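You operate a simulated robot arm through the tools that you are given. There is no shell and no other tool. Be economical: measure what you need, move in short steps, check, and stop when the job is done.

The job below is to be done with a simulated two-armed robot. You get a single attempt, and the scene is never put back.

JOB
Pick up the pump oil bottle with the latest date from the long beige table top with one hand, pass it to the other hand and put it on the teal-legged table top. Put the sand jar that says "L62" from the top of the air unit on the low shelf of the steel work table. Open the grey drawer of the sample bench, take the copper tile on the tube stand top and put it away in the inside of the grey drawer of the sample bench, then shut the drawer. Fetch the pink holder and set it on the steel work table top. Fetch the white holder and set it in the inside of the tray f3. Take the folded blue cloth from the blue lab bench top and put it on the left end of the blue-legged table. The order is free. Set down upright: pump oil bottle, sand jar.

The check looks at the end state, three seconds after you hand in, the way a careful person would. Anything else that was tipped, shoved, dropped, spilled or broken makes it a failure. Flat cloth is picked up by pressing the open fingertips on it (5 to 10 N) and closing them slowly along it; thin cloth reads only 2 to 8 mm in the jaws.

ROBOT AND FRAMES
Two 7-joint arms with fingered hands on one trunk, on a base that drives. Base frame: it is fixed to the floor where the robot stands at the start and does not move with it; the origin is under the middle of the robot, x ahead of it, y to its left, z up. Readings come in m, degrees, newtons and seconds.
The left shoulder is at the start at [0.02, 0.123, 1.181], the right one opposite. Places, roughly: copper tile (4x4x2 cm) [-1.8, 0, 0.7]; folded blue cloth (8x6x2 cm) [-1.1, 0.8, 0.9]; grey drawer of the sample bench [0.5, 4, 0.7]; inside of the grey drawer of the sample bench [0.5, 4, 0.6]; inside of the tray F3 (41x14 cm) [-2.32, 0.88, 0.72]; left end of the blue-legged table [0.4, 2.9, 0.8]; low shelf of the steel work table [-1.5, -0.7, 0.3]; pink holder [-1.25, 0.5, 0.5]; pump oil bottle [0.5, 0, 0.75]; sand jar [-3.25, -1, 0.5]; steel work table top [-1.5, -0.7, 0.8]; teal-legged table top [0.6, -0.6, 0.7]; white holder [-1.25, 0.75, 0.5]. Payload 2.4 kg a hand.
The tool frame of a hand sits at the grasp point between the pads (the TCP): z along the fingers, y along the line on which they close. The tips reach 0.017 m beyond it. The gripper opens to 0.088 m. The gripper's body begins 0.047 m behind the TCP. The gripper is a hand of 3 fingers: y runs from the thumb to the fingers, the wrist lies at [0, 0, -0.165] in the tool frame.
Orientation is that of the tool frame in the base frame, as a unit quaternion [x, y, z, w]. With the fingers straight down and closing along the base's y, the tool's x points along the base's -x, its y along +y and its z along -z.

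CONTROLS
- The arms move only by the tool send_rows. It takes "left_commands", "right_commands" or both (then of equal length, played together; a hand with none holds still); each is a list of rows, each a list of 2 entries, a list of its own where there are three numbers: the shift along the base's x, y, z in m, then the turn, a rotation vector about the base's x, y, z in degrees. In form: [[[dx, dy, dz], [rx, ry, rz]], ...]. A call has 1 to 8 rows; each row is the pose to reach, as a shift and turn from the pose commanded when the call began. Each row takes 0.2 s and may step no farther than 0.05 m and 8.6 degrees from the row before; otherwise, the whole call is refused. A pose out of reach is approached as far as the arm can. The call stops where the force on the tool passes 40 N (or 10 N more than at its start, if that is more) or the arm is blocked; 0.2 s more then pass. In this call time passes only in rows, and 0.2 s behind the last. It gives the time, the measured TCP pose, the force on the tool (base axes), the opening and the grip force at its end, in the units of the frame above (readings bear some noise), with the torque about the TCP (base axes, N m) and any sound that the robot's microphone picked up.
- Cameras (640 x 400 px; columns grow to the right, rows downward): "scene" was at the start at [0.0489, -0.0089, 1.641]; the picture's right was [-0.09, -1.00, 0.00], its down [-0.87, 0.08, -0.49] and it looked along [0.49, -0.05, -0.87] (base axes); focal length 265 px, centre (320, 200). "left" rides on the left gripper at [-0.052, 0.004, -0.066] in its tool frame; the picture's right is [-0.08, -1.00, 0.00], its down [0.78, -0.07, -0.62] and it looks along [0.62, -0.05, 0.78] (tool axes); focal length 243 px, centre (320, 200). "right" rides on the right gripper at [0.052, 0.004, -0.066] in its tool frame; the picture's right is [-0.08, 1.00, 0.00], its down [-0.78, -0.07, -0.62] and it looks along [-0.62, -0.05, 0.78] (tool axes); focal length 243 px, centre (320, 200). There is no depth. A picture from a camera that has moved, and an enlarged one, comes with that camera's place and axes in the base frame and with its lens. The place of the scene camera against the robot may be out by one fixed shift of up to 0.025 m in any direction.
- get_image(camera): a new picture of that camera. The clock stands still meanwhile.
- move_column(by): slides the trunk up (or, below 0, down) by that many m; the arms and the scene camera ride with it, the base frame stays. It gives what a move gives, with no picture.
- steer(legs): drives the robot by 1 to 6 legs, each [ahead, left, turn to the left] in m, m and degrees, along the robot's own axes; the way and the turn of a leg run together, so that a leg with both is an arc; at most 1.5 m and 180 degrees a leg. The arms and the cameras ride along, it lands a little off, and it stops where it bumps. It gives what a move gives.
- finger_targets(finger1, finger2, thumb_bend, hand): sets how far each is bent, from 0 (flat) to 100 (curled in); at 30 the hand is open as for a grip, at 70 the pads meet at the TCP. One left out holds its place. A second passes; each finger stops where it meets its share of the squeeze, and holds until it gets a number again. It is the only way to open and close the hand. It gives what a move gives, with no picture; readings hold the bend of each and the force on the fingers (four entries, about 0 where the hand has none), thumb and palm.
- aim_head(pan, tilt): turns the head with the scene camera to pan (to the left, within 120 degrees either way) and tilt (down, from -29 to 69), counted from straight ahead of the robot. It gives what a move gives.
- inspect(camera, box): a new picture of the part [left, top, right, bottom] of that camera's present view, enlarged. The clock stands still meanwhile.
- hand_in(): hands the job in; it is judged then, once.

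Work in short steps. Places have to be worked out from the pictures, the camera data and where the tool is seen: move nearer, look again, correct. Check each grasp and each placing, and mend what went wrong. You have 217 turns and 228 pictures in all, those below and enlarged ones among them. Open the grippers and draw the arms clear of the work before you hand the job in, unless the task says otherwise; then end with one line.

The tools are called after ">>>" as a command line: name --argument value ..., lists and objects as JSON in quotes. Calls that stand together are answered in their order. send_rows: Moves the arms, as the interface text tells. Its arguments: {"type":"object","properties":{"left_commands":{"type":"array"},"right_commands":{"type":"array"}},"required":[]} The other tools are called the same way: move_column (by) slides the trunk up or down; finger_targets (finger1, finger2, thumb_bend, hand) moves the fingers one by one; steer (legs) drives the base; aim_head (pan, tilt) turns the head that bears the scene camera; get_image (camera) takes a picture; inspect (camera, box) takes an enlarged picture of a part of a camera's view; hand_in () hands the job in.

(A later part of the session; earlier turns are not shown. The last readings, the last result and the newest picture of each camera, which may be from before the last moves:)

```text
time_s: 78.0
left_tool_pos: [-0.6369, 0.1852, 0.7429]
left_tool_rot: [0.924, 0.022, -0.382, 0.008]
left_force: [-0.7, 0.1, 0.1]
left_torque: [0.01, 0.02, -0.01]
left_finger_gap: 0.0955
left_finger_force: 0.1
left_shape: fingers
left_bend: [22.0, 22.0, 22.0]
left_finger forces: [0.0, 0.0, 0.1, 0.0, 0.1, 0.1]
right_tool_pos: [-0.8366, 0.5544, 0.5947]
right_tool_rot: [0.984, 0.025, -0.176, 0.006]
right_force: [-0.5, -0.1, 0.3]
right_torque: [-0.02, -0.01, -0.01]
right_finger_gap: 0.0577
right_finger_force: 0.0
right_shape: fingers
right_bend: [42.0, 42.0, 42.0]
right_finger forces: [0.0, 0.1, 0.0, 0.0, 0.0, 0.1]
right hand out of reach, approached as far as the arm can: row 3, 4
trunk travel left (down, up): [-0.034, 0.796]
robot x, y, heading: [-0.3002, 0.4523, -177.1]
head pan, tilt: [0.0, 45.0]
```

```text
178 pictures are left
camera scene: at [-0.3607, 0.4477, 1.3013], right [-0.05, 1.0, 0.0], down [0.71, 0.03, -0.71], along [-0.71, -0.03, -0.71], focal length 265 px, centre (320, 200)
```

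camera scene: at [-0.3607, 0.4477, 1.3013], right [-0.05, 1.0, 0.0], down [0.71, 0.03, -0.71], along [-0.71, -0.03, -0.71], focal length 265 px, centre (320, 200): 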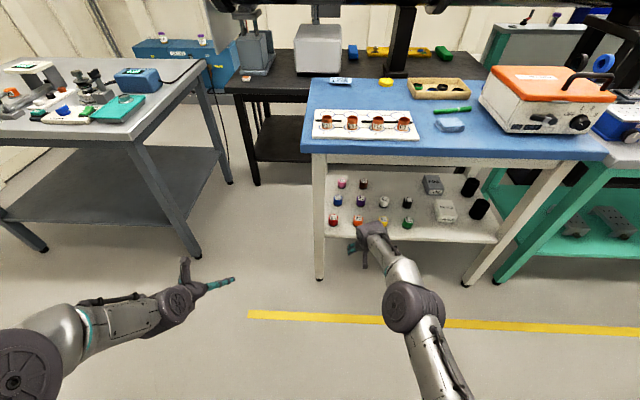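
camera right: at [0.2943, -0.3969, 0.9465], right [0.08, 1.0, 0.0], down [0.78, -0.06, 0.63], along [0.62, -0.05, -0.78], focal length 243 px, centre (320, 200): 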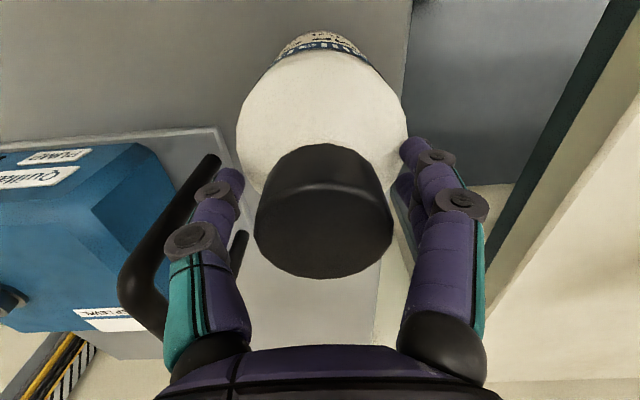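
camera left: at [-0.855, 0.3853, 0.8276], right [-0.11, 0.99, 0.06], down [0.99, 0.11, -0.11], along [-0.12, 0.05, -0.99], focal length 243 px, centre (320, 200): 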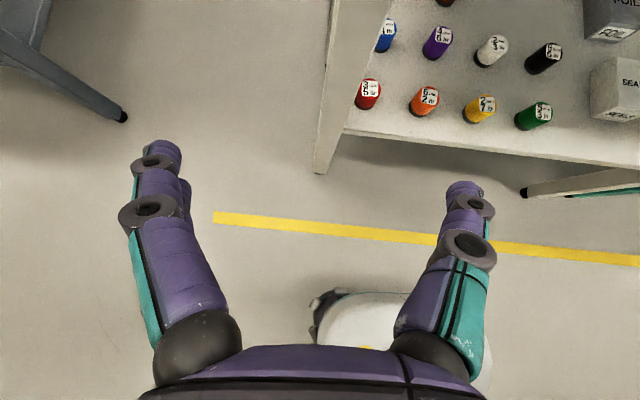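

The arm reaches about 0.54 m ahead, too short for pink from the front. Pink is only 0.13 m inside the bench's left end, so I'll reach it from the pocket between bench and steel table. First I tuck both hands in.

>>> send_rows --left_commands '[[[0.02, 0.008, 0.02], [0.4, -7.5, 0]], [[0.04, 0.016, 0.03], [0.8, -15, 0]], [[0.06, 0.024, 0.04], [1.2, -22.5, 0]], [[0.08, 0.032, 0.05], [1.6, -30, 0]], [[0.1, 0.04, 0.05], [2, -37.5, 0]], [[0.12, 0.05, 0.05], [2.3, -45, 0]], [[0.135, 0.055, 0.05], [2.3, -45, 0]], [[0.147, 0.057, 0.05], [2.3, -45, 0]]]' --right_commands '[[[0.043, 0.017, 0.01], [0, -3, 0]], [[0.086, 0.034, 0.02], [0, -6, 0]], [[0.129, 0.051, 0.03], [0, -9, 0]], [[0.172, 0.068, 0.05], [0, -12, 0]], [[0.215, 0.085, 0.07], [0, -15, 0]], [[0.258, 0.102, 0.09], [1, -18, 0]], [[0.3, 0.12, 0.11], [1, -20, 0]], [[0.34, 0.137, 0.12], [1, -20, 0]]]'

>>> steer --legs '[[0.2, 0.34, 0], [0, 0, -93]]'

>>> get_image --camera "scene"

```text
refused: row 4 steps farther than a row can; nothing moved
```

```text
time_s: 84.5
left_tool_pos: [-0.7278, 0.4503, 0.7435]
left_tool_rot: [-0.646, 0.661, 0.266, 0.274]
left_force: [0.6, -0.4, -0.2]
left_torque: [0.0, 0.0, 0.01]
left_finger_gap: 0.0954
left_finger_force: 0.0
left_shape: fingers
left_bend: [22.0, 22.0, 22.0]
left_finger forces: [0.1, 0.0, 0.0, 0.0, 0.0, 0.0]
right_tool_pos: [-0.3454, 0.623, 0.5944]
right_tool_rot: [-0.688, 0.704, 0.123, 0.126]
right_force: [0.4, 0.8, 0.1]
right_torque: [-0.02, 0.0, 0.01]
right_finger_gap: 0.0579
right_finger_force: 0.1
right_shape: fingers
right_bend: [42.0, 42.0, 42.0]
right_finger forces: [0.0, 0.0, 0.1, 0.0, 0.0, 0.0]
trunk travel left (down, up): [-0.034, 0.796]
robot x, y, heading: [-0.4842, 0.0991, 88.5]
head pan, tilt: [0.0, 45.0]
```

```text
177 pictures are left
camera scene: at [-0.4802, 0.156, 1.3013], right [1.0, -0.02, 0.0], down [-0.02, -0.71, -0.71], along [0.02, 0.71, -0.71], focal length 265 px, centre (320, 200)
```

scene: 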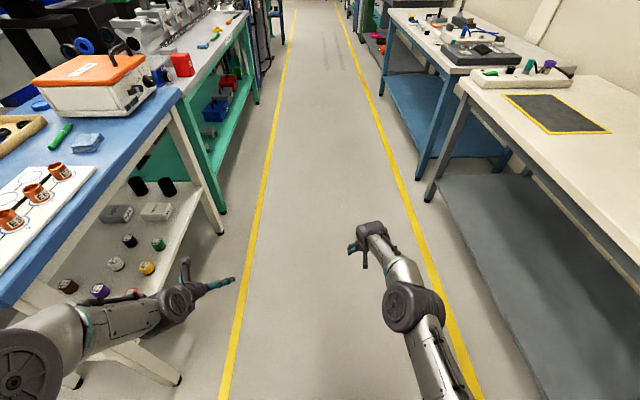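

The retract was refused for step size and the drive alone ran; nothing touched. Now I tuck the hands with even steps.

>>> send_rows --left_commands '[[[0.006, -0.019, 0.006], [-5.6, 0.15, 0]], [[0.012, -0.038, 0.012], [-11.2, 0.3, 0]], [[0.017, -0.057, 0.019], [-16.9, 0.45, 0]], [[0.023, -0.076, 0.025], [-22.5, 0.6, 0]], [[0.029, -0.094, 0.031], [-28.1, 0.75, 0]], [[0.035, -0.113, 0.037], [-33.8, 0.9, 0]], [[0.04, -0.132, 0.044], [-39.4, 1.05, 0]], [[0.046, -0.151, 0.05], [-45, 1.2, 0]]]' --right_commands '[[[0.0137, -0.044, 0.015], [-2.5, 0, 0]], [[0.0275, -0.088, 0.03], [-5, 0, 0]], [[0.041, -0.132, 0.045], [-7.5, 0, 0]], [[0.055, -0.176, 0.06], [-10, 0, 0]], [[0.0687, -0.22, 0.075], [-12.5, 0, 0]], [[0.0825, -0.264, 0.09], [-15, 0, 0]], [[0.096, -0.308, 0.105], [-17.5, 0, 0]], [[0.11, -0.352, 0.12], [-20, 0, 0]]]'

>>> aim_head --pan 80 --tilt 50

>>> get_image --camera "scene"

```text
time_s: 86.3
left_tool_pos: [-0.7123, 0.3307, 0.771]
left_tool_rot: [-0.699, 0.715, -0.001, -0.001]
left_force: [0.2, -0.1, 0.1]
left_torque: [0.0, 0.0, -0.02]
left_finger_gap: 0.0954
left_finger_force: 0.1
left_shape: fingers
left_bend: [22.0, 22.0, 22.0]
left_finger forces: [0.0, 0.0, 0.0, 0.0, 0.1, 0.1]
left hand out of reach, approached as far as the arm can: row 1, 2, 3, 4, 5, 6, 7, 8
right_tool_pos: [-0.2397, 0.2931, 0.7009]
right_tool_rot: [-0.698, 0.716, -0.02, -0.01]
right_force: [0.0, 0.4, 1.5]
right_torque: [-0.01, -0.02, -0.02]
right_finger_gap: 0.0578
right_finger_force: 0.1
right_shape: fingers
right_bend: [42.0, 42.0, 42.0]
right_finger forces: [0.0, 0.0, 0.0, 0.0, 0.0, 0.1]
right hand out of reach, approached as far as the arm can: row 7, 8
trunk travel left (down, up): [-0.034, 0.796]
robot x, y, heading: [-0.4827, 0.096, 88.8]
head pan, tilt: [0.0, 45.0]
```

```text
time_s: 87.8
left_tool_pos: [-0.713, 0.3335, 0.7694]
left_tool_rot: [-0.699, 0.715, 0.001, 0.0]
left_force: [-0.1, 0.2, 0.4]
left_torque: [0.0, 0.02, 0.04]
left_finger_gap: 0.0955
left_finger_force: 0.0
left_shape: fingers
left_bend: [22.0, 22.0, 22.0]
left_finger forces: [0.1, 0.1, 0.0, 0.0, 0.0, 0.1]
right_tool_pos: [-0.2399, 0.2923, 0.7005]
right_tool_rot: [-0.698, 0.716, -0.019, -0.01]
right_force: [0.0, -0.9, -0.6]
right_torque: [0.03, 0.0, -0.01]
right_finger_gap: 0.0576
right_finger_force: 0.1
right_shape: fingers
right_bend: [42.0, 42.0, 42.0]
right_finger forces: [0.0, 0.1, 0.1, 0.0, 0.0, 0.1]
trunk travel left (down, up): [-0.034, 0.796]
robot x, y, heading: [-0.4846, 0.0979, 88.6]
head pan, tilt: [80.0, 50.0]
```

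```text
176 pictures are left
camera scene: at [-0.5575, 0.0897, 1.2944], right [0.2, 0.98, 0.0], down [0.75, -0.15, -0.64], along [-0.63, 0.13, -0.77], focal length 265 px, centre (320, 200)
```

scene: 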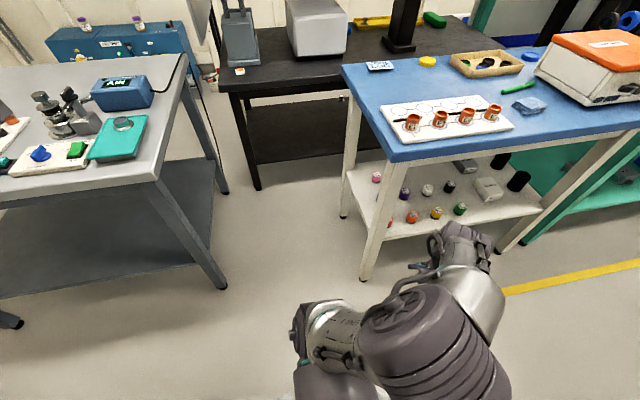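

The left hand would pass close to the bench end, so I lower it and tuck it further, then slide sideways into the pocket in two legs.

>>> send_rows --left_commands '[[[0.005, -0.005, -0.045], [0, 0, 0]], [[0.01, -0.02, -0.09], [0, 0, 0]], [[0.02, -0.04, -0.13], [0, 0, 0]], [[0.03, -0.07, -0.16], [0, 0, 0]], [[0.04, -0.09, -0.18], [0, 0, 0]]]' --right_commands '[[[0, -0.01, -0.03], [0, 0, 0]], [[0, -0.02, -0.06], [0, 0, 0]], [[0, -0.04, -0.09], [0, 0, 0]], [[0, -0.06, -0.1], [0, 0, 0]], [[0, -0.07, -0.1], [0, 0, 0]]]'

>>> steer --legs '[[-0.025, 0.4, 1]]'

>>> get_image --camera "scene"

```text
time_s: 89.0
left_tool_pos: [-0.6722, 0.2931, 0.5666]
left_tool_rot: [-0.699, 0.715, 0.0, -0.001]
left_force: [0.1, -0.4, 0.2]
left_torque: [0.0, 0.01, 0.03]
left_finger_gap: 0.0954
left_finger_force: 0.1
left_shape: fingers
left_bend: [22.0, 22.0, 22.0]
left_finger forces: [0.0, 0.0, 0.0, 0.0, 0.0, 0.0]
left hand out of reach, approached as far as the arm can: row 3, 4, 5
right_tool_pos: [-0.2162, 0.2717, 0.5776]
right_tool_rot: [-0.699, 0.715, 0.0, 0.005]
right_force: [-0.2, 0.4, -0.2]
right_torque: [0.03, -0.02, 0.0]
right_finger_gap: 0.0577
right_finger_force: 0.1
right_shape: fingers
right_bend: [42.0, 42.0, 42.0]
right_finger forces: [0.0, 0.1, 0.0, 0.0, 0.0, 0.0]
right hand out of reach, approached as far as the arm can: row 1, 2, 3, 4, 5
trunk travel left (down, up): [-0.034, 0.796]
robot x, y, heading: [-0.4884, 0.0939, 88.7]
head pan, tilt: [80.0, 50.0]
```

```text
time_s: 91.5
left_tool_pos: [-1.0745, 0.2686, 0.5665]
left_tool_rot: [-0.707, 0.707, 0.0, -0.001]
left_force: [0.1, 0.2, 0.2]
left_torque: [0.02, 0.01, 0.01]
left_finger_gap: 0.0955
left_finger_force: 0.0
left_shape: fingers
left_bend: [22.0, 22.0, 22.0]
left_finger forces: [0.0, 0.0, 0.1, 0.1, 0.1, 0.1]
right_tool_pos: [-0.6166, 0.2572, 0.5782]
right_tool_rot: [0.707, -0.707, 0.001, -0.005]
right_force: [0.1, -0.5, -0.1]
right_torque: [-0.01, 0.02, 0.06]
right_finger_gap: 0.0581
right_finger_force: 0.0
right_shape: fingers
right_bend: [42.0, 42.0, 42.0]
right_finger forces: [0.0, 0.1, 0.0, 0.0, 0.0, 0.0]
trunk travel left (down, up): [-0.034, 0.796]
robot x, y, heading: [-0.882, 0.0799, 89.9]
head pan, tilt: [80.0, 50.0]
```

```text
175 pictures are left
camera scene: at [-0.9546, 0.0681, 1.2944], right [0.17, 0.98, 0.0], down [0.75, -0.13, -0.64], along [-0.63, 0.11, -0.77], focal length 265 px, centre (320, 200)
```

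scene: 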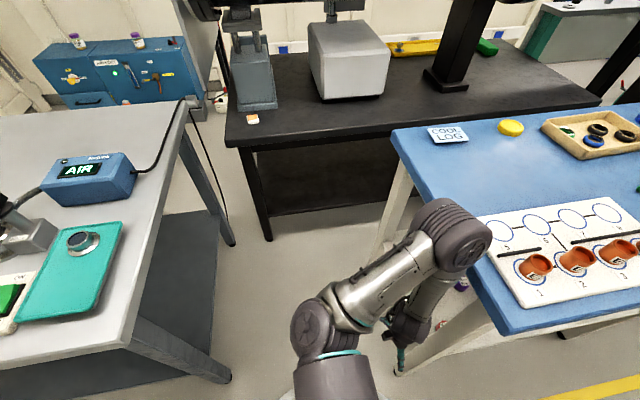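

The elbow rides close to the bench top's edge, so I raise the trunk to carry it above before sliding the rest of the way.

>>> move_column --by 0.2

>>> steer --legs '[[0, 0.36, 0]]'

>>> aim_head --pan 30 --tilt 60

>>> get_image --camera "scene"

```text
time_s: 93.7
left_tool_pos: [-1.0748, 0.2684, 0.7666]
left_tool_rot: [-0.706, 0.708, -0.001, -0.001]
left_force: [0.9, 0.5, -0.2]
left_torque: [0.01, -0.02, 0.02]
left_finger_gap: 0.0954
left_finger_force: 0.0
left_shape: fingers
left_bend: [22.0, 22.0, 22.0]
left_finger forces: [0.1, 0.0, 0.2, 0.0, 0.1, 0.0]
right_tool_pos: [-0.6174, 0.2567, 0.7777]
right_tool_rot: [0.707, -0.707, 0.001, -0.004]
right_force: [0.1, 0.5, 0.2]
right_torque: [0.0, -0.01, -0.01]
right_finger_gap: 0.0577
right_finger_force: 0.1
right_shape: fingers
right_bend: [42.0, 42.0, 42.0]
right_finger forces: [0.1, 0.0, 0.0, 0.0, 0.0, 0.1]
trunk travel left (down, up): [-0.234, 0.596]
robot x, y, heading: [-0.8843, 0.0739, 90.2]
head pan, tilt: [80.0, 50.0]
```

```text
time_s: 96.0
left_tool_pos: [-1.4367, 0.2696, 0.7663]
left_tool_rot: [-0.706, 0.709, -0.001, -0.001]
left_force: [0.0, -1.3, -0.2]
left_torque: [0.03, 0.0, 0.0]
left_finger_gap: 0.0954
left_finger_force: 0.0
left_shape: fingers
left_bend: [22.0, 22.0, 22.0]
left_finger forces: [0.0, 0.0, 0.0, 0.0, 0.1, 0.0]
right_tool_pos: [-0.9804, 0.2562, 0.7786]
right_tool_rot: [-0.706, 0.708, 0.0, 0.005]
right_force: [-0.7, 0.0, -0.4]
right_torque: [0.01, -0.04, -0.02]
right_finger_gap: 0.0577
right_finger_force: 0.1
right_shape: fingers
right_bend: [42.0, 42.0, 42.0]
right_finger forces: [0.0, 0.0, 0.1, 0.1, 0.0, 0.0]
trunk travel left (down, up): [-0.234, 0.596]
robot x, y, heading: [-1.2481, 0.0808, 89.9]
head pan, tilt: [80.0, 50.0]
```

```text
time_s: 97.2
left_tool_pos: [-1.4357, 0.2705, 0.7667]
left_tool_rot: [-0.706, 0.708, -0.001, 0.0]
left_force: [0.6, 0.4, 0.2]
left_torque: [0.0, -0.01, 0.03]
left_finger_gap: 0.0953
left_finger_force: 0.0
left_shape: fingers
left_bend: [22.0, 22.0, 22.0]
left_finger forces: [0.0, 0.0, 0.0, 0.1, 0.0, 0.1]
right_tool_pos: [-0.9787, 0.2568, 0.7773]
right_tool_rot: [-0.706, 0.708, 0.0, 0.004]
right_force: [0.6, 0.5, 0.6]
right_torque: [0.0, -0.01, 0.04]
right_finger_gap: 0.0579
right_finger_force: 0.1
right_shape: fingers
right_bend: [42.0, 42.0, 42.0]
right_finger forces: [0.0, 0.0, 0.1, 0.1, 0.0, 0.0]
trunk travel left (down, up): [-0.234, 0.596]
robot x, y, heading: [-1.2399, 0.0802, 89.6]
head pan, tilt: [30.0, 60.0]
```

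```text
174 pictures are left
camera scene: at [-1.2744, 0.1135, 1.4818], right [0.87, 0.5, 0.0], down [0.43, -0.75, -0.5], along [-0.25, 0.43, -0.87], focal length 265 px, centre (320, 200)
```

scene: 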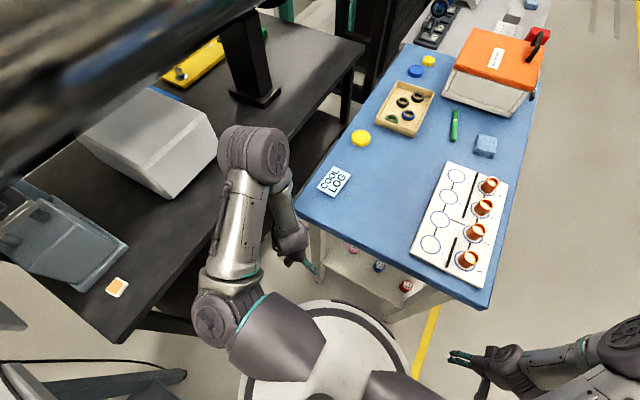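

I'm in the pocket, and pink is visible at about (-1.335, 0.50). I pitch the left hand 45° while lowering it, still outside the bench.

>>> send_rows --left_commands '[[[0.008, 0.004, -0.02], [5.7, 0, 0]], [[0.016, 0.008, -0.04], [11.4, 0, 0]], [[0.024, 0.012, -0.06], [17.1, 0, 0]], [[0.032, 0.016, -0.08], [22.8, 0, 0]], [[0.04, 0.02, -0.1], [28.5, 0, 0]], [[0.048, 0.024, -0.12], [34.2, 0, 0]], [[0.056, 0.028, -0.14], [39.9, 0, 0]], [[0.064, 0.03, -0.15], [45, 0, 0]]]'

>>> get_image --camera "scene"

>>> get_image --camera "left"

```text
time_s: 99.0
left_tool_pos: [-1.3716, 0.3004, 0.6151]
left_tool_rot: [-0.652, 0.654, 0.272, 0.27]
left_force: [0.7, -0.2, 0.7]
left_torque: [0.01, -0.01, 0.02]
left_finger_gap: 0.0956
left_finger_force: 0.0
left_shape: fingers
left_bend: [22.0, 22.0, 22.0]
left_finger forces: [0.0, 0.1, 0.0, 0.0, 0.0, 0.1]
right_tool_pos: [-0.9788, 0.2572, 0.7787]
right_tool_rot: [-0.706, 0.708, -0.001, 0.004]
right_force: [-0.1, 0.2, 0.3]
right_torque: [0.01, 0.02, -0.01]
right_finger_gap: 0.0578
right_finger_force: 0.0
right_shape: fingers
right_bend: [42.0, 42.0, 42.0]
right_finger forces: [0.0, 0.0, 0.0, 0.0, 0.0, 0.0]
trunk travel left (down, up): [-0.234, 0.596]
robot x, y, heading: [-1.2461, 0.0805, 89.6]
head pan, tilt: [30.0, 60.0]
```

```text
173 pictures are left
camera scene: at [-1.2743, 0.1135, 1.4818], right [0.87, 0.5, 0.0], down [0.43, -0.75, -0.5], along [-0.25, 0.43, -0.87], focal length 265 px, centre (320, 200)
```

scene: 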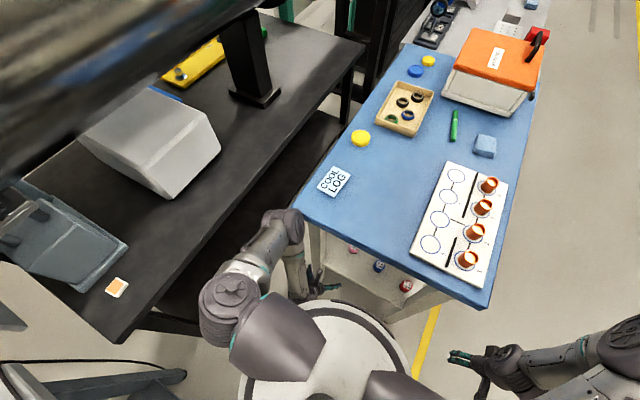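

```text
172 pictures are left
camera left: at [-1.3752, 0.2904, 0.6996], right [1.0, 0.06, 0.06], down [0.06, -0.99, -0.11], along [0.05, 0.12, -0.99], focal length 243 px, centre (320, 200)
```

left: 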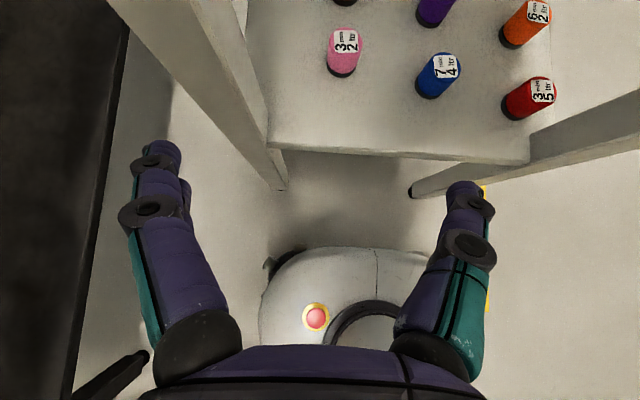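

The left camera looks straight down on the shelf: pink is at about (-1.342, 0.507), top 0.445, shelf near 0.41. To keep the elbow off the rear leg I shift the base 7 cm toward the aisle, then lower the trunk.

>>> steer --legs '[[0.015, -0.07, 0]]'

>>> move_column --by -0.13

>>> get_image --camera "scene"

>>> get_image --camera "left"

```text
time_s: 100.0
left_tool_pos: [-1.301, 0.3158, 0.6166]
left_tool_rot: [-0.652, 0.655, 0.271, 0.269]
left_force: [-0.4, 0.1, 0.4]
left_torque: [-0.01, -0.01, -0.04]
left_finger_gap: 0.0955
left_finger_force: 0.1
left_shape: fingers
left_bend: [22.0, 22.0, 22.0]
left_finger forces: [0.0, 0.0, 0.0, 0.0, 0.1, 0.0]
right_tool_pos: [-0.9082, 0.2727, 0.7774]
right_tool_rot: [-0.706, 0.708, 0.0, 0.003]
right_force: [0.1, -0.9, -0.4]
right_torque: [0.04, 0.0, -0.01]
right_finger_gap: 0.0578
right_finger_force: 0.1
right_shape: fingers
right_bend: [42.0, 42.0, 42.0]
right_finger forces: [0.0, 0.0, 0.0, 0.0, 0.0, 0.0]
trunk travel left (down, up): [-0.234, 0.596]
robot x, y, heading: [-1.172, 0.0933, 89.6]
head pan, tilt: [30.0, 60.0]
```

```text
time_s: 101.6
left_tool_pos: [-1.3012, 0.3166, 0.4854]
left_tool_rot: [-0.652, 0.655, 0.271, 0.27]
left_force: [-0.2, 0.4, 0.5]
left_torque: [0.04, -0.02, -0.02]
left_finger_gap: 0.0957
left_finger_force: 0.1
left_shape: fingers
left_bend: [22.0, 22.0, 22.0]
left_finger forces: [0.0, 0.0, 0.0, 0.0, 0.0, 0.2]
right_tool_pos: [-0.9087, 0.2711, 0.6475]
right_tool_rot: [-0.706, 0.708, 0.001, 0.005]
right_force: [0.3, -0.2, 0.7]
right_torque: [0.0, 0.0, -0.01]
right_finger_gap: 0.0579
right_finger_force: 0.0
right_shape: fingers
right_bend: [42.0, 42.0, 42.0]
right_finger forces: [0.0, 0.1, 0.1, 0.0, 0.0, 0.0]
trunk travel left (down, up): [-0.104, 0.726]
robot x, y, heading: [-1.1727, 0.0915, 89.9]
head pan, tilt: [30.0, 60.0]
```

```text
171 pictures are left
camera scene: at [-1.2037, 0.1287, 1.3518], right [0.87, 0.5, 0.0], down [0.43, -0.75, -0.5], along [-0.25, 0.43, -0.87], focal length 265 px, centre (320, 200)
```

scene: 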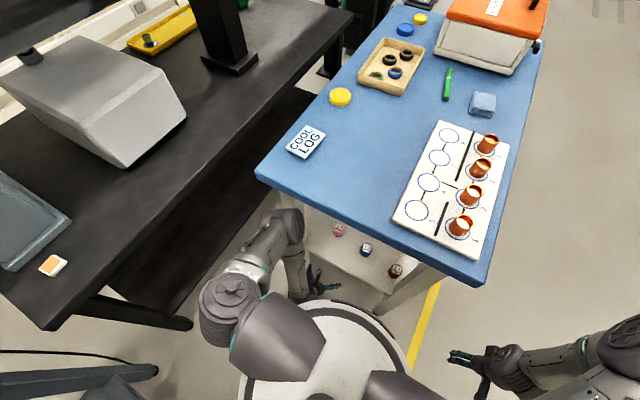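

```text
170 pictures are left
camera left: at [-1.3047, 0.3058, 0.5698], right [1.0, 0.06, 0.06], down [0.06, -0.99, -0.11], along [0.05, 0.11, -0.99], focal length 243 px, centre (320, 200)
```

left: 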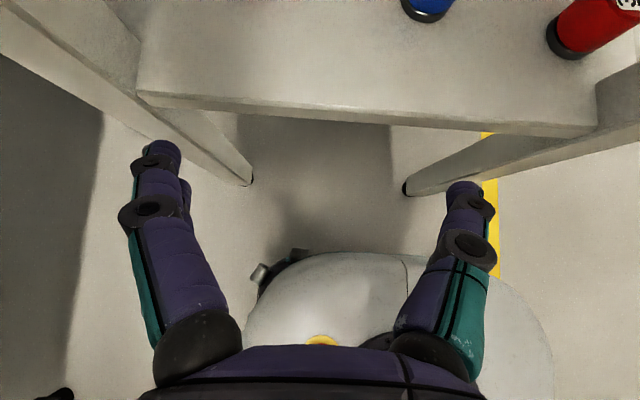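

I reach in over the shelf at z 0.485 (above the pieces) and look.

>>> send_rows --left_commands '[[[-0.01, 0.04, 0.005], [0, 0, 0]], [[-0.02, 0.08, 0.01], [0, 0, 0]], [[-0.03, 0.12, 0.01], [0, 0, 0]], [[-0.04, 0.155, 0.01], [0, 0, 0]]]'

>>> get_image --camera "left"

>>> get_image --camera "scene"

```text
time_s: 102.7
left_tool_pos: [-1.3414, 0.4075, 0.4516]
left_tool_rot: [-0.669, 0.674, 0.221, 0.222]
left_force: [0.7, -0.2, -0.6]
left_torque: [-0.02, -0.01, -0.01]
left_finger_gap: 0.0953
left_finger_force: 0.1
left_shape: fingers
left_bend: [22.0, 22.0, 22.0]
left_finger forces: [0.0, 0.0, 0.1, 0.1, 0.0, 0.0]
right_tool_pos: [-0.9107, 0.2721, 0.6505]
right_tool_rot: [0.707, -0.707, 0.002, -0.005]
right_force: [-0.7, 0.1, -0.6]
right_torque: [-0.01, -0.01, 0.01]
right_finger_gap: 0.0578
right_finger_force: 0.1
right_shape: fingers
right_bend: [42.0, 42.0, 42.0]
right_finger forces: [0.1, 0.0, 0.0, 0.1, 0.0, 0.0]
trunk travel left (down, up): [-0.104, 0.726]
robot x, y, heading: [-1.1735, 0.0915, 89.9]
head pan, tilt: [30.0, 60.0]
stopped in row 4 (left hand): the arm was blocked; the commanded pose is now the measured one
```

```text
169 pictures are left
camera left: at [-1.3457, 0.4099, 0.5355], right [1.0, 0.06, 0.05], down [0.06, -1.0, 0.03], along [0.05, -0.03, -1.0], focal length 243 px, centre (320, 200)
```

left: 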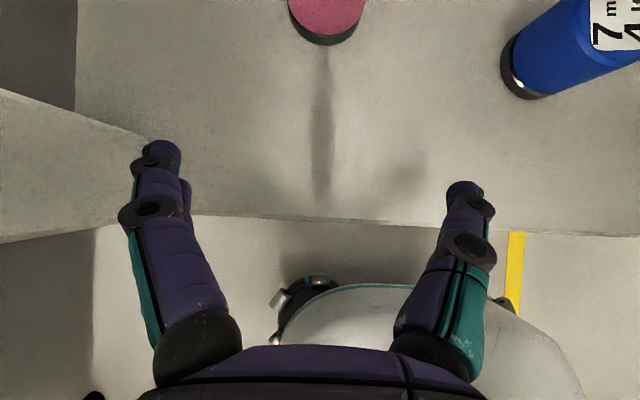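

```text
168 pictures are left
camera scene: at [-1.2066, 0.1277, 1.3539], right [0.87, 0.5, 0.0], down [0.43, -0.75, -0.5], along [-0.25, 0.43, -0.87], focal length 265 px, centre (320, 200)
```

scene: 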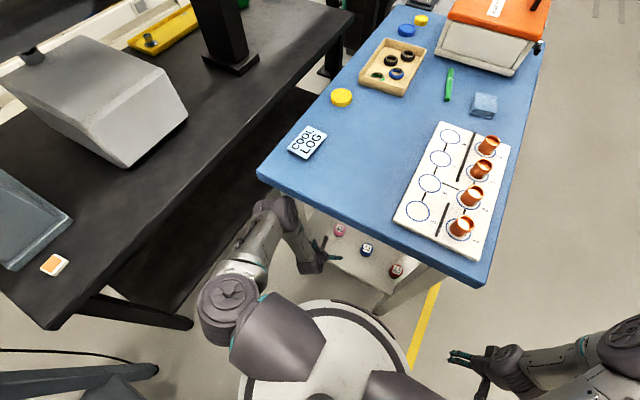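

The elbow is blocked by the bench end, so I retreat the left hand. The right hand suits better, since its elbow bulges between the legs; I pitch it 45° like the left.

>>> send_rows --left_commands '[[[0.01, -0.025, 0.015], [3, 0, 0]], [[0.02, -0.05, 0.03], [6, 0, 0]], [[0.03, -0.075, 0.035], [8, 0, 0]], [[0.04, -0.1, 0.035], [8, 0, 0]]]'

>>> send_rows --right_commands '[[[-0.017, 0.005, -0.016], [5.7, 0, 0]], [[-0.034, 0.01, -0.032], [11.4, 0, 0]], [[-0.051, 0.015, -0.048], [17.1, 0, 0]], [[-0.068, 0.02, -0.064], [22.8, 0, 0]], [[-0.085, 0.025, -0.08], [28.5, 0, 0]], [[-0.102, 0.03, -0.096], [34.2, 0, 0]], [[-0.119, 0.035, -0.112], [39.9, 0, 0]], [[-0.135, 0.04, -0.128], [45, 0, 0]]]'

>>> aim_head --pan 0 --tilt 65

>>> get_image --camera "scene"

```text
time_s: 103.7
left_tool_pos: [-1.3007, 0.3131, 0.4872]
left_tool_rot: [-0.651, 0.656, 0.271, 0.27]
left_force: [0.5, 0.5, 0.4]
left_torque: [-0.01, 0.02, 0.03]
left_finger_gap: 0.0954
left_finger_force: 0.0
left_shape: fingers
left_bend: [22.0, 22.0, 22.0]
left_finger forces: [0.0, 0.1, 0.1, 0.0, 0.0, 0.1]
right_tool_pos: [-0.9087, 0.2717, 0.6477]
right_tool_rot: [-0.706, 0.708, 0.0, 0.005]
right_force: [0.6, -1.3, 0.6]
right_torque: [-0.01, -0.03, 0.02]
right_finger_gap: 0.0577
right_finger_force: 0.0
right_shape: fingers
right_bend: [42.0, 42.0, 42.0]
right_finger forces: [0.0, 0.0, 0.1, 0.0, 0.0, 0.0]
trunk travel left (down, up): [-0.104, 0.726]
robot x, y, heading: [-1.1738, 0.0922, 90.0]
head pan, tilt: [30.0, 60.0]
```

```text
time_s: 105.5
left_tool_pos: [-1.2836, 0.3264, 0.4928]
left_tool_rot: [-0.633, 0.669, 0.27, 0.28]
left_force: [-0.1, 0.4, 0.3]
left_torque: [0.0, 0.04, -0.01]
left_finger_gap: 0.0954
left_finger_force: 0.0
left_shape: fingers
left_bend: [22.0, 22.0, 22.0]
left_finger forces: [0.1, 0.0, 0.0, 0.0, 0.1, 0.0]
right_tool_pos: [-1.0279, 0.3123, 0.5209]
right_tool_rot: [-0.635, 0.668, 0.269, 0.279]
right_force: [-0.1, -0.3, 0.3]
right_torque: [0.02, 0.01, 0.02]
right_finger_gap: 0.0576
right_finger_force: 0.1
right_shape: fingers
right_bend: [42.0, 42.0, 42.0]
right_finger forces: [0.0, 0.0, 0.1, 0.0, 0.0, 0.0]
right hand out of reach, approached as far as the arm can: row 1, 2, 3
trunk travel left (down, up): [-0.104, 0.726]
robot x, y, heading: [-1.1681, 0.1065, 87.0]
head pan, tilt: [30.0, 60.0]
```

```text
time_s: 106.5
left_tool_pos: [-1.2843, 0.3163, 0.4916]
left_tool_rot: [-0.636, 0.668, 0.272, 0.276]
left_force: [0.2, -0.5, -0.6]
left_torque: [-0.02, 0.01, 0.0]
left_finger_gap: 0.0956
left_finger_force: 0.1
left_shape: fingers
left_bend: [22.0, 22.0, 22.0]
left_finger forces: [0.0, 0.1, 0.0, 0.0, 0.0, 0.1]
right_tool_pos: [-1.0274, 0.3056, 0.5191]
right_tool_rot: [-0.637, 0.668, 0.27, 0.276]
right_force: [-0.4, -0.4, 0.1]
right_torque: [-0.04, -0.01, 0.0]
right_finger_gap: 0.0577
right_finger_force: 0.1
right_shape: fingers
right_bend: [42.0, 42.0, 42.0]
right_finger forces: [0.0, 0.0, 0.0, 0.0, 0.0, 0.1]
trunk travel left (down, up): [-0.104, 0.726]
robot x, y, heading: [-1.1693, 0.0977, 87.9]
head pan, tilt: [0.0, 65.0]
```

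```text
167 pictures are left
camera scene: at [-1.1391, 0.1117, 1.3469], right [1.0, -0.04, -0.02], down [-0.04, -0.9, -0.44], along [0.0, 0.44, -0.9], focal length 265 px, centre (320, 200)
```

scene: 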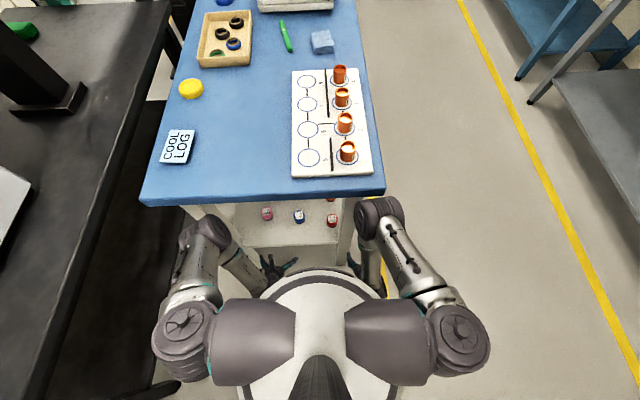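

The right elbow nudged the bench corner and turned the base slightly. I back off 5 cm, straighten, then slide left.

>>> steer --legs '[[-0.05, 0, 2]]'

>>> steer --legs '[[0, 0.25, 0]]'

>>> get_image --camera "scene"

>>> get_image --camera "right"

```text
time_s: 107.4
left_tool_pos: [-1.3117, 0.2563, 0.4881]
left_tool_rot: [0.663, -0.643, -0.276, -0.265]
left_force: [-0.4, -0.1, 0.4]
left_torque: [0.0, -0.05, -0.02]
left_finger_gap: 0.0955
left_finger_force: 0.1
left_shape: fingers
left_bend: [22.0, 22.0, 22.0]
left_finger forces: [0.0, 0.1, 0.1, 0.1, 0.1, 0.0]
right_tool_pos: [-1.0535, 0.266, 0.5187]
right_tool_rot: [0.663, -0.642, -0.277, -0.27]
right_force: [0.5, -0.2, -0.3]
right_torque: [-0.01, -0.05, 0.01]
right_finger_gap: 0.0577
right_finger_force: 0.1
right_shape: fingers
right_bend: [42.0, 42.0, 42.0]
right_finger forces: [0.0, 0.0, 0.1, 0.1, 0.0, 0.1]
trunk travel left (down, up): [-0.104, 0.726]
robot x, y, heading: [-1.1769, 0.0404, 91.9]
head pan, tilt: [0.0, 65.0]
```

```text
time_s: 109.2
left_tool_pos: [-1.5572, 0.2479, 0.4885]
left_tool_rot: [0.664, -0.642, -0.276, -0.264]
left_force: [-0.5, -0.6, -0.8]
left_torque: [0.02, -0.02, -0.02]
left_finger_gap: 0.0953
left_finger_force: 0.2
left_shape: fingers
left_bend: [22.0, 22.0, 22.0]
left_finger forces: [0.0, 0.0, 0.1, 0.0, 0.1, 0.1]
right_tool_pos: [-1.3, 0.2573, 0.5188]
right_tool_rot: [0.664, -0.64, -0.277, -0.269]
right_force: [-0.3, 1.0, -0.4]
right_torque: [0.01, -0.04, 0.0]
right_finger_gap: 0.0578
right_finger_force: 0.1
right_shape: fingers
right_bend: [42.0, 42.0, 42.0]
right_finger forces: [0.1, 0.1, 0.1, 0.0, 0.0, 0.0]
trunk travel left (down, up): [-0.104, 0.726]
robot x, y, heading: [-1.4213, 0.0323, 92.4]
head pan, tilt: [0.0, 65.0]
```

```text
166 pictures are left
camera scene: at [-1.4192, 0.0702, 1.3462], right [1.0, 0.04, 0.0], down [0.04, -0.91, -0.42], along [-0.02, 0.42, -0.91], focal length 265 px, centre (320, 200)
```

scene: 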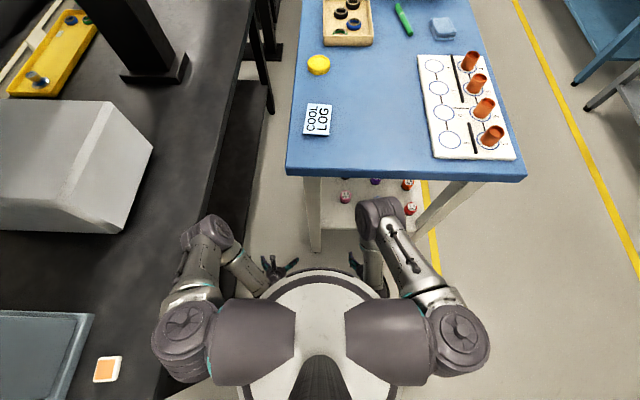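

```text
165 pictures are left
camera right: at [-1.3015, 0.1757, 0.5292], right [-1.0, 0.02, 0.06], down [0.06, 0.11, 0.99], along [0.02, 0.99, -0.11], focal length 243 px, centre (320, 200)
```

right: 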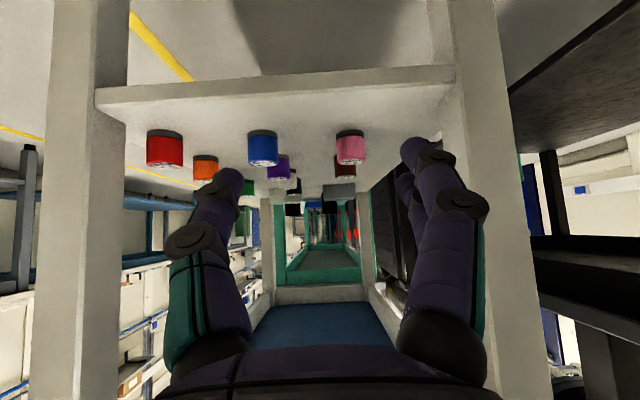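

Pink is confirmed at (-1.341, 0.507), and the right elbow lies between the legs. I lower the trunk, raise and steepen the hand a little, then reach over the shelf.

>>> move_column --by -0.09

>>> send_rows --right_commands '[[[0, 0, 0.035], [-5, 0, 0]], [[-0.005, 0.02, 0.065], [-10, 0, 0]], [[-0.015, 0.06, 0.07], [-10, 0, 0]], [[-0.025, 0.1, 0.07], [-10, 0, 0]], [[-0.035, 0.14, 0.07], [-10, 0, 0]], [[-0.04, 0.18, 0.07], [-10, 0, 0]]]'

>>> get_image --camera "right"

>>> get_image --camera "scene"

```text
time_s: 110.4
left_tool_pos: [-1.5557, 0.246, 0.3979]
left_tool_rot: [0.663, -0.643, -0.276, -0.263]
left_force: [-0.3, -0.1, 0.2]
left_torque: [0.0, 0.01, 0.01]
left_finger_gap: 0.0956
left_finger_force: 0.1
left_shape: fingers
left_bend: [22.0, 22.0, 22.0]
left_finger forces: [0.1, 0.0, 0.0, 0.0, 0.0, 0.0]
right_tool_pos: [-1.2973, 0.2591, 0.428]
right_tool_rot: [0.664, -0.64, -0.279, -0.267]
right_force: [-0.5, -0.5, 0.3]
right_torque: [0.01, 0.01, 0.02]
right_finger_gap: 0.0579
right_finger_force: 0.1
right_shape: fingers
right_bend: [42.0, 42.0, 42.0]
right_finger forces: [0.1, 0.0, 0.1, 0.1, 0.0, 0.0]
trunk travel left (down, up): [-0.014, 0.816]
robot x, y, heading: [-1.4153, 0.033, 92.3]
head pan, tilt: [0.0, 65.0]
```

```text
time_s: 111.8
left_tool_pos: [-1.5548, 0.2447, 0.3976]
left_tool_rot: [0.664, -0.643, -0.276, -0.263]
left_force: [-0.3, 0.6, 0.8]
left_torque: [0.01, -0.02, 0.01]
left_finger_gap: 0.0955
left_finger_force: 0.1
left_shape: fingers
left_bend: [22.0, 22.0, 22.0]
left_finger forces: [0.0, 0.0, 0.0, 0.1, 0.0, 0.1]
right_tool_pos: [-1.3378, 0.4384, 0.4963]
right_tool_rot: [0.685, -0.662, -0.222, -0.208]
right_force: [-0.2, -0.6, -0.5]
right_torque: [-0.02, 0.01, 0.02]
right_finger_gap: 0.0578
right_finger_force: 0.0
right_shape: fingers
right_bend: [42.0, 42.0, 42.0]
right_finger forces: [0.1, 0.1, 0.1, 0.1, 0.0, 0.0]
trunk travel left (down, up): [-0.014, 0.816]
robot x, y, heading: [-1.4235, 0.0278, 92.2]
head pan, tilt: [0.0, 65.0]
```

```text
164 pictures are left
camera right: at [-1.3392, 0.3589, 0.5208], right [-1.0, 0.03, 0.06], down [0.06, 0.28, 0.96], along [0.02, 0.96, -0.28], focal length 243 px, centre (320, 200)
```

right: 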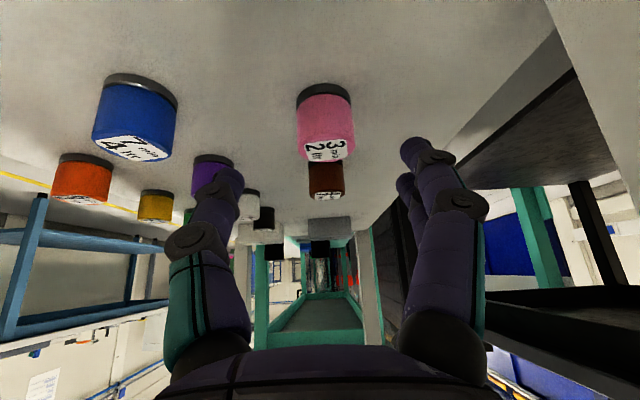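

```text
163 pictures are left
camera scene: at [-1.4137, 0.0696, 1.256], right [1.0, 0.04, 0.0], down [0.03, -0.91, -0.42], along [-0.02, 0.42, -0.91], focal length 265 px, centre (320, 200)
```

scene: 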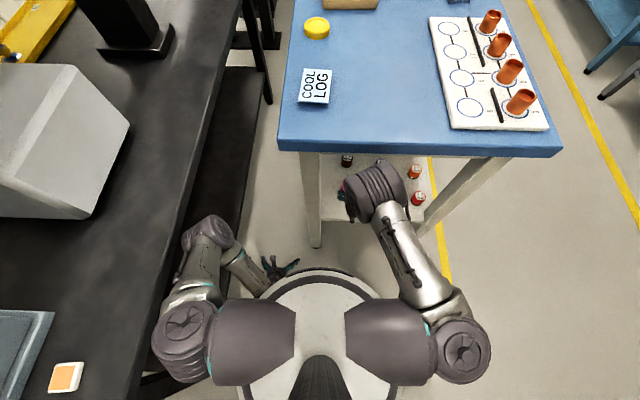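

Pink is straight ahead at about (-1.342, 0.503). I move down and forward so the fingers straddle it.

>>> send_rows --right_commands '[[[-0.004, 0.03, -0.015], [0, 0, 0]], [[-0.004, 0.05, -0.035], [0, 0, 0]], [[-0.004, 0.063, -0.055], [0, 0, 0]]]'

>>> get_image --camera "right"

```text
time_s: 112.6
left_tool_pos: [-1.554, 0.2444, 0.3982]
left_tool_rot: [0.663, -0.644, -0.277, -0.264]
left_force: [-0.1, 0.3, 0.2]
left_torque: [-0.02, 0.0, 0.02]
left_finger_gap: 0.0956
left_finger_force: 0.0
left_shape: fingers
left_bend: [22.0, 22.0, 22.0]
left_finger forces: [0.1, 0.0, 0.0, 0.1, 0.0, 0.0]
right_tool_pos: [-1.3426, 0.5012, 0.4419]
right_tool_rot: [0.684, -0.662, -0.222, -0.209]
right_force: [0.1, -0.2, 0.0]
right_torque: [0.03, -0.04, -0.02]
right_finger_gap: 0.0578
right_finger_force: 0.0
right_shape: fingers
right_bend: [42.0, 42.0, 42.0]
right_finger forces: [0.0, 0.0, 0.0, 0.1, 0.1, 0.0]
trunk travel left (down, up): [-0.014, 0.816]
robot x, y, heading: [-1.4206, 0.0318, 92.4]
head pan, tilt: [0.0, 65.0]
```

```text
162 pictures are left
camera right: at [-1.344, 0.4221, 0.4681], right [-1.0, 0.03, 0.06], down [0.07, 0.28, 0.96], along [0.02, 0.96, -0.28], focal length 243 px, centre (320, 200)
```

right: 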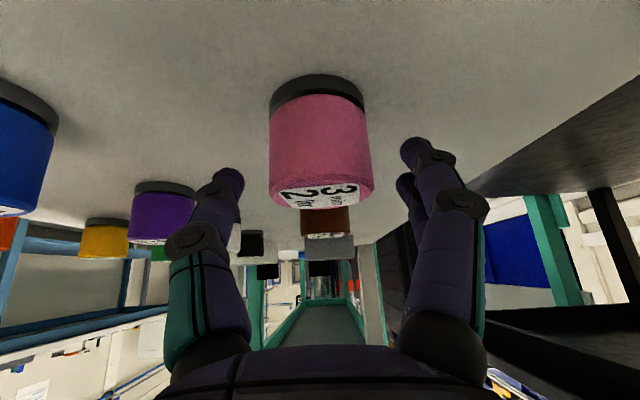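

The TCP is level with the piece's top and centred. I lower 14 mm more and close.

>>> send_rows --right_commands '[[[0, 0.001, -0.014], [0, 0, 0]]]'

>>> finger_targets --hand "right" --finger1 75 --finger2 75 --thumb_bend 75

>>> get_image --camera "right"

```text
time_s: 113.0
left_tool_pos: [-1.5545, 0.246, 0.3978]
left_tool_rot: [0.663, -0.644, -0.277, -0.263]
left_force: [0.6, 0.8, 0.0]
left_torque: [0.04, -0.01, 0.0]
left_finger_gap: 0.0956
left_finger_force: 0.1
left_shape: fingers
left_bend: [22.0, 22.0, 22.0]
left_finger forces: [0.0, 0.0, 0.0, 0.0, 0.1, 0.1]
right_tool_pos: [-1.3418, 0.503, 0.4293]
right_tool_rot: [0.685, -0.662, -0.222, -0.208]
right_force: [-0.2, 0.9, -0.1]
right_torque: [-0.02, 0.03, 0.0]
right_finger_gap: 0.0578
right_finger_force: 0.0
right_shape: fingers
right_bend: [42.0, 42.0, 42.0]
right_finger forces: [0.0, 0.0, 0.0, 0.1, 0.0, 0.1]
trunk travel left (down, up): [-0.014, 0.816]
robot x, y, heading: [-1.4213, 0.0344, 92.3]
head pan, tilt: [0.0, 65.0]
```

```text
time_s: 114.0
left_tool_pos: [-1.5534, 0.2461, 0.3977]
left_tool_rot: [0.663, -0.643, -0.277, -0.264]
left_force: [0.0, -0.8, 0.4]
left_torque: [0.05, 0.03, -0.03]
left_finger_gap: 0.0955
left_finger_force: 0.0
left_shape: fingers
left_bend: [22.0, 22.0, 22.0]
left_finger forces: [0.0, 0.0, 0.0, 0.0, 0.1, 0.0]
right_tool_pos: [-1.3407, 0.5035, 0.4301]
right_tool_rot: [0.684, -0.663, -0.221, -0.208]
right_force: [0.6, 0.4, 0.3]
right_torque: [-0.04, 0.0, 0.02]
right_finger_gap: 0.0301
right_finger_force: 15.5
right_shape: fingers
right_bend: [63.0, 64.0, 60.0]
right_finger forces: [8.0, 7.7, 0.0, 0.0, 14.8, 0.1]
trunk travel left (down, up): [-0.014, 0.816]
robot x, y, heading: [-1.4209, 0.0309, 92.2]
head pan, tilt: [0.0, 65.0]
```

```text
161 pictures are left
camera right: at [-1.3434, 0.4233, 0.4544], right [-1.0, 0.03, 0.06], down [0.07, 0.28, 0.96], along [0.02, 0.96, -0.28], focal length 243 px, centre (320, 200)
```

right: 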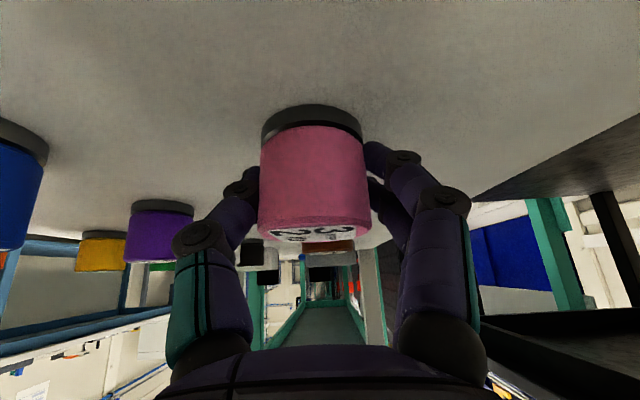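

Pink is gripped at 15 N. I lift, withdraw from the shelf, and check.

>>> send_rows --right_commands '[[[0, 0, 0.03], [0, 0, 0]], [[0, -0.02, 0.06], [0, 0, 0]], [[0, -0.065, 0.07], [0, 0, 0]], [[0.01, -0.11, 0.07], [0, 0, 0]], [[0.02, -0.155, 0.07], [0, 0, 0]], [[0.03, -0.2, 0.07], [0, 0, 0]], [[0.04, -0.24, 0.07], [0, 0, 0]]]'

>>> get_image --camera "right"

```text
time_s: 115.6
left_tool_pos: [-1.5537, 0.2455, 0.3982]
left_tool_rot: [0.663, -0.643, -0.277, -0.265]
left_force: [-0.8, 0.2, -0.4]
left_torque: [0.03, 0.02, 0.01]
left_finger_gap: 0.0955
left_finger_force: 0.0
left_shape: fingers
left_bend: [22.0, 22.0, 22.0]
left_finger forces: [0.0, 0.0, 0.1, 0.0, 0.1, 0.0]
right_tool_pos: [-1.3022, 0.2607, 0.4981]
right_tool_rot: [0.684, -0.663, -0.222, -0.208]
right_force: [-0.6, -0.7, -1.0]
right_torque: [0.03, 0.01, 0.0]
right_finger_gap: 0.0299
right_finger_force: 15.9
right_shape: fingers
right_bend: [63.0, 65.0, 60.0]
right_finger forces: [7.9, 7.8, 0.0, 0.1, 15.0, 0.1]
trunk travel left (down, up): [-0.014, 0.816]
robot x, y, heading: [-1.4226, 0.0324, 92.3]
head pan, tilt: [0.0, 65.0]
```

```text
160 pictures are left
camera right: at [-1.3035, 0.1806, 0.5227], right [-1.0, 0.03, 0.06], down [0.06, 0.28, 0.96], along [0.02, 0.96, -0.28], focal length 243 px, centre (320, 200)
```

right: 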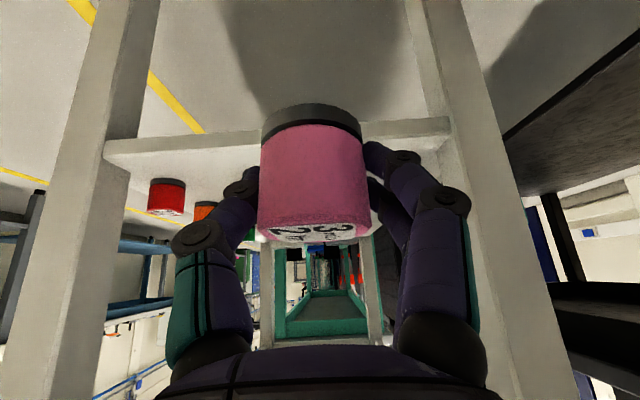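

Pink is safely held in the right hand. Since I'm in the pocket, I also fetch the copper tile with the left hand: raise the trunk and turn left to face the tube stand.

>>> move_column --by 0.33

>>> steer --legs '[[0, 0, 87.5]]'

>>> aim_head --pan 10 --tilt 55

>>> get_image --camera "scene"

>>> get_image --camera "left"

```text
time_s: 118.9
left_tool_pos: [-1.5581, 0.2472, 0.7272]
left_tool_rot: [0.665, -0.642, -0.276, -0.264]
left_force: [0.0, 0.4, -0.5]
left_torque: [0.02, 0.03, 0.01]
left_finger_gap: 0.0956
left_finger_force: 0.1
left_shape: fingers
left_bend: [22.0, 22.0, 22.0]
left_finger forces: [0.0, 0.0, 0.1, 0.0, 0.0, 0.1]
right_tool_pos: [-1.3023, 0.2612, 0.8277]
right_tool_rot: [0.686, -0.661, -0.221, -0.21]
right_force: [-0.6, 0.5, -0.8]
right_torque: [-0.01, -0.02, -0.01]
right_finger_gap: 0.0298
right_finger_force: 15.2
right_shape: fingers
right_bend: [63.0, 65.0, 60.0]
right_finger forces: [8.0, 7.8, 0.0, 0.0, 14.9, 0.0]
trunk travel left (down, up): [-0.344, 0.486]
robot x, y, heading: [-1.4222, 0.03, 92.3]
head pan, tilt: [0.0, 65.0]
```

```text
time_s: 123.0
left_tool_pos: [-1.6397, -0.0963, 0.7281]
left_tool_rot: [0.924, -0.002, -0.383, 0.0]
left_force: [0.4, 0.2, 0.4]
left_torque: [0.04, 0.0, -0.01]
left_finger_gap: 0.0955
left_finger_force: 0.1
left_shape: fingers
left_bend: [22.0, 22.0, 22.0]
left_finger forces: [0.0, 0.0, 0.0, 0.1, 0.0, 0.0]
right_tool_pos: [-1.6454, 0.1575, 0.8283]
right_tool_rot: [0.953, -0.002, -0.304, 0.002]
right_force: [0.4, -0.4, -0.7]
right_torque: [0.0, -0.04, -0.01]
right_finger_gap: 0.0295
right_finger_force: 14.6
right_shape: fingers
right_bend: [64.0, 65.0, 60.0]
right_finger forces: [7.8, 7.7, 0.0, 0.0, 14.7, 0.0]
trunk travel left (down, up): [-0.344, 0.486]
robot x, y, heading: [-1.4196, 0.0299, 179.8]
head pan, tilt: [0.0, 65.0]
```

```text
time_s: 123.7
left_tool_pos: [-1.6396, -0.0958, 0.7277]
left_tool_rot: [0.924, -0.002, -0.383, 0.001]
left_force: [-0.3, -0.8, 0.0]
left_torque: [-0.01, 0.0, 0.01]
left_finger_gap: 0.0953
left_finger_force: 0.0
left_shape: fingers
left_bend: [22.0, 22.0, 22.0]
left_finger forces: [0.0, 0.0, 0.0, 0.0, 0.0, 0.0]
right_tool_pos: [-1.6452, 0.1574, 0.8272]
right_tool_rot: [0.953, -0.002, -0.304, 0.001]
right_force: [-0.1, 0.0, -0.8]
right_torque: [-0.01, 0.01, -0.02]
right_finger_gap: 0.0298
right_finger_force: 15.1
right_shape: fingers
right_bend: [64.0, 65.0, 60.0]
right_finger forces: [7.9, 7.7, 0.0, 0.1, 14.7, 0.0]
trunk travel left (down, up): [-0.344, 0.486]
robot x, y, heading: [-1.4222, 0.0337, 180.1]
head pan, tilt: [10.0, 55.0]
```

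```text
159 pictures are left
camera scene: at [-1.4691, 0.0167, 1.5978], right [-0.17, 0.98, 0.0], down [0.81, 0.14, -0.57], along [-0.56, -0.1, -0.82], focal length 265 px, centre (320, 200)
```

scene: 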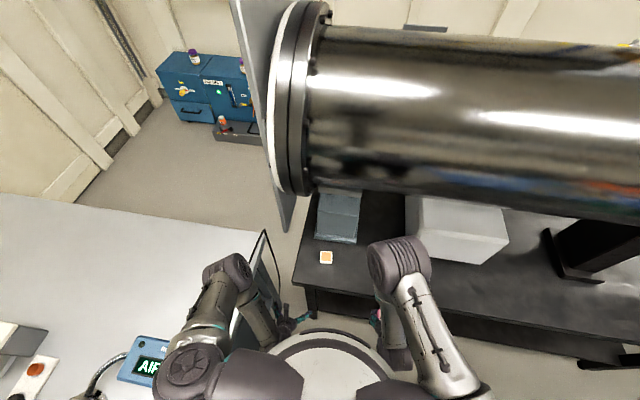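

```text
158 pictures are left
camera left: at [-1.63, -0.1005, 0.8117], right [-0.06, 1.0, 0.06], down [0.99, 0.06, -0.11], along [-0.12, 0.05, -0.99], focal length 243 px, centre (320, 200)
```

left: 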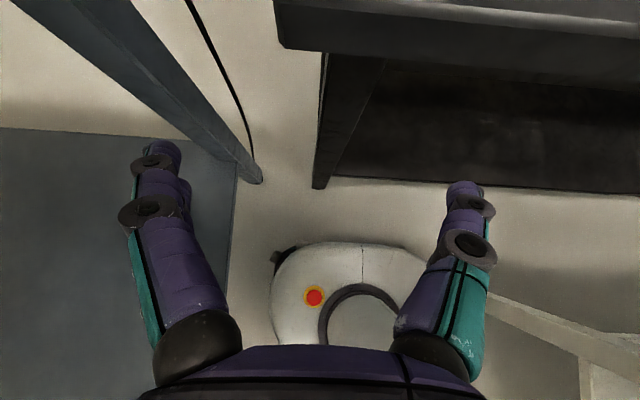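

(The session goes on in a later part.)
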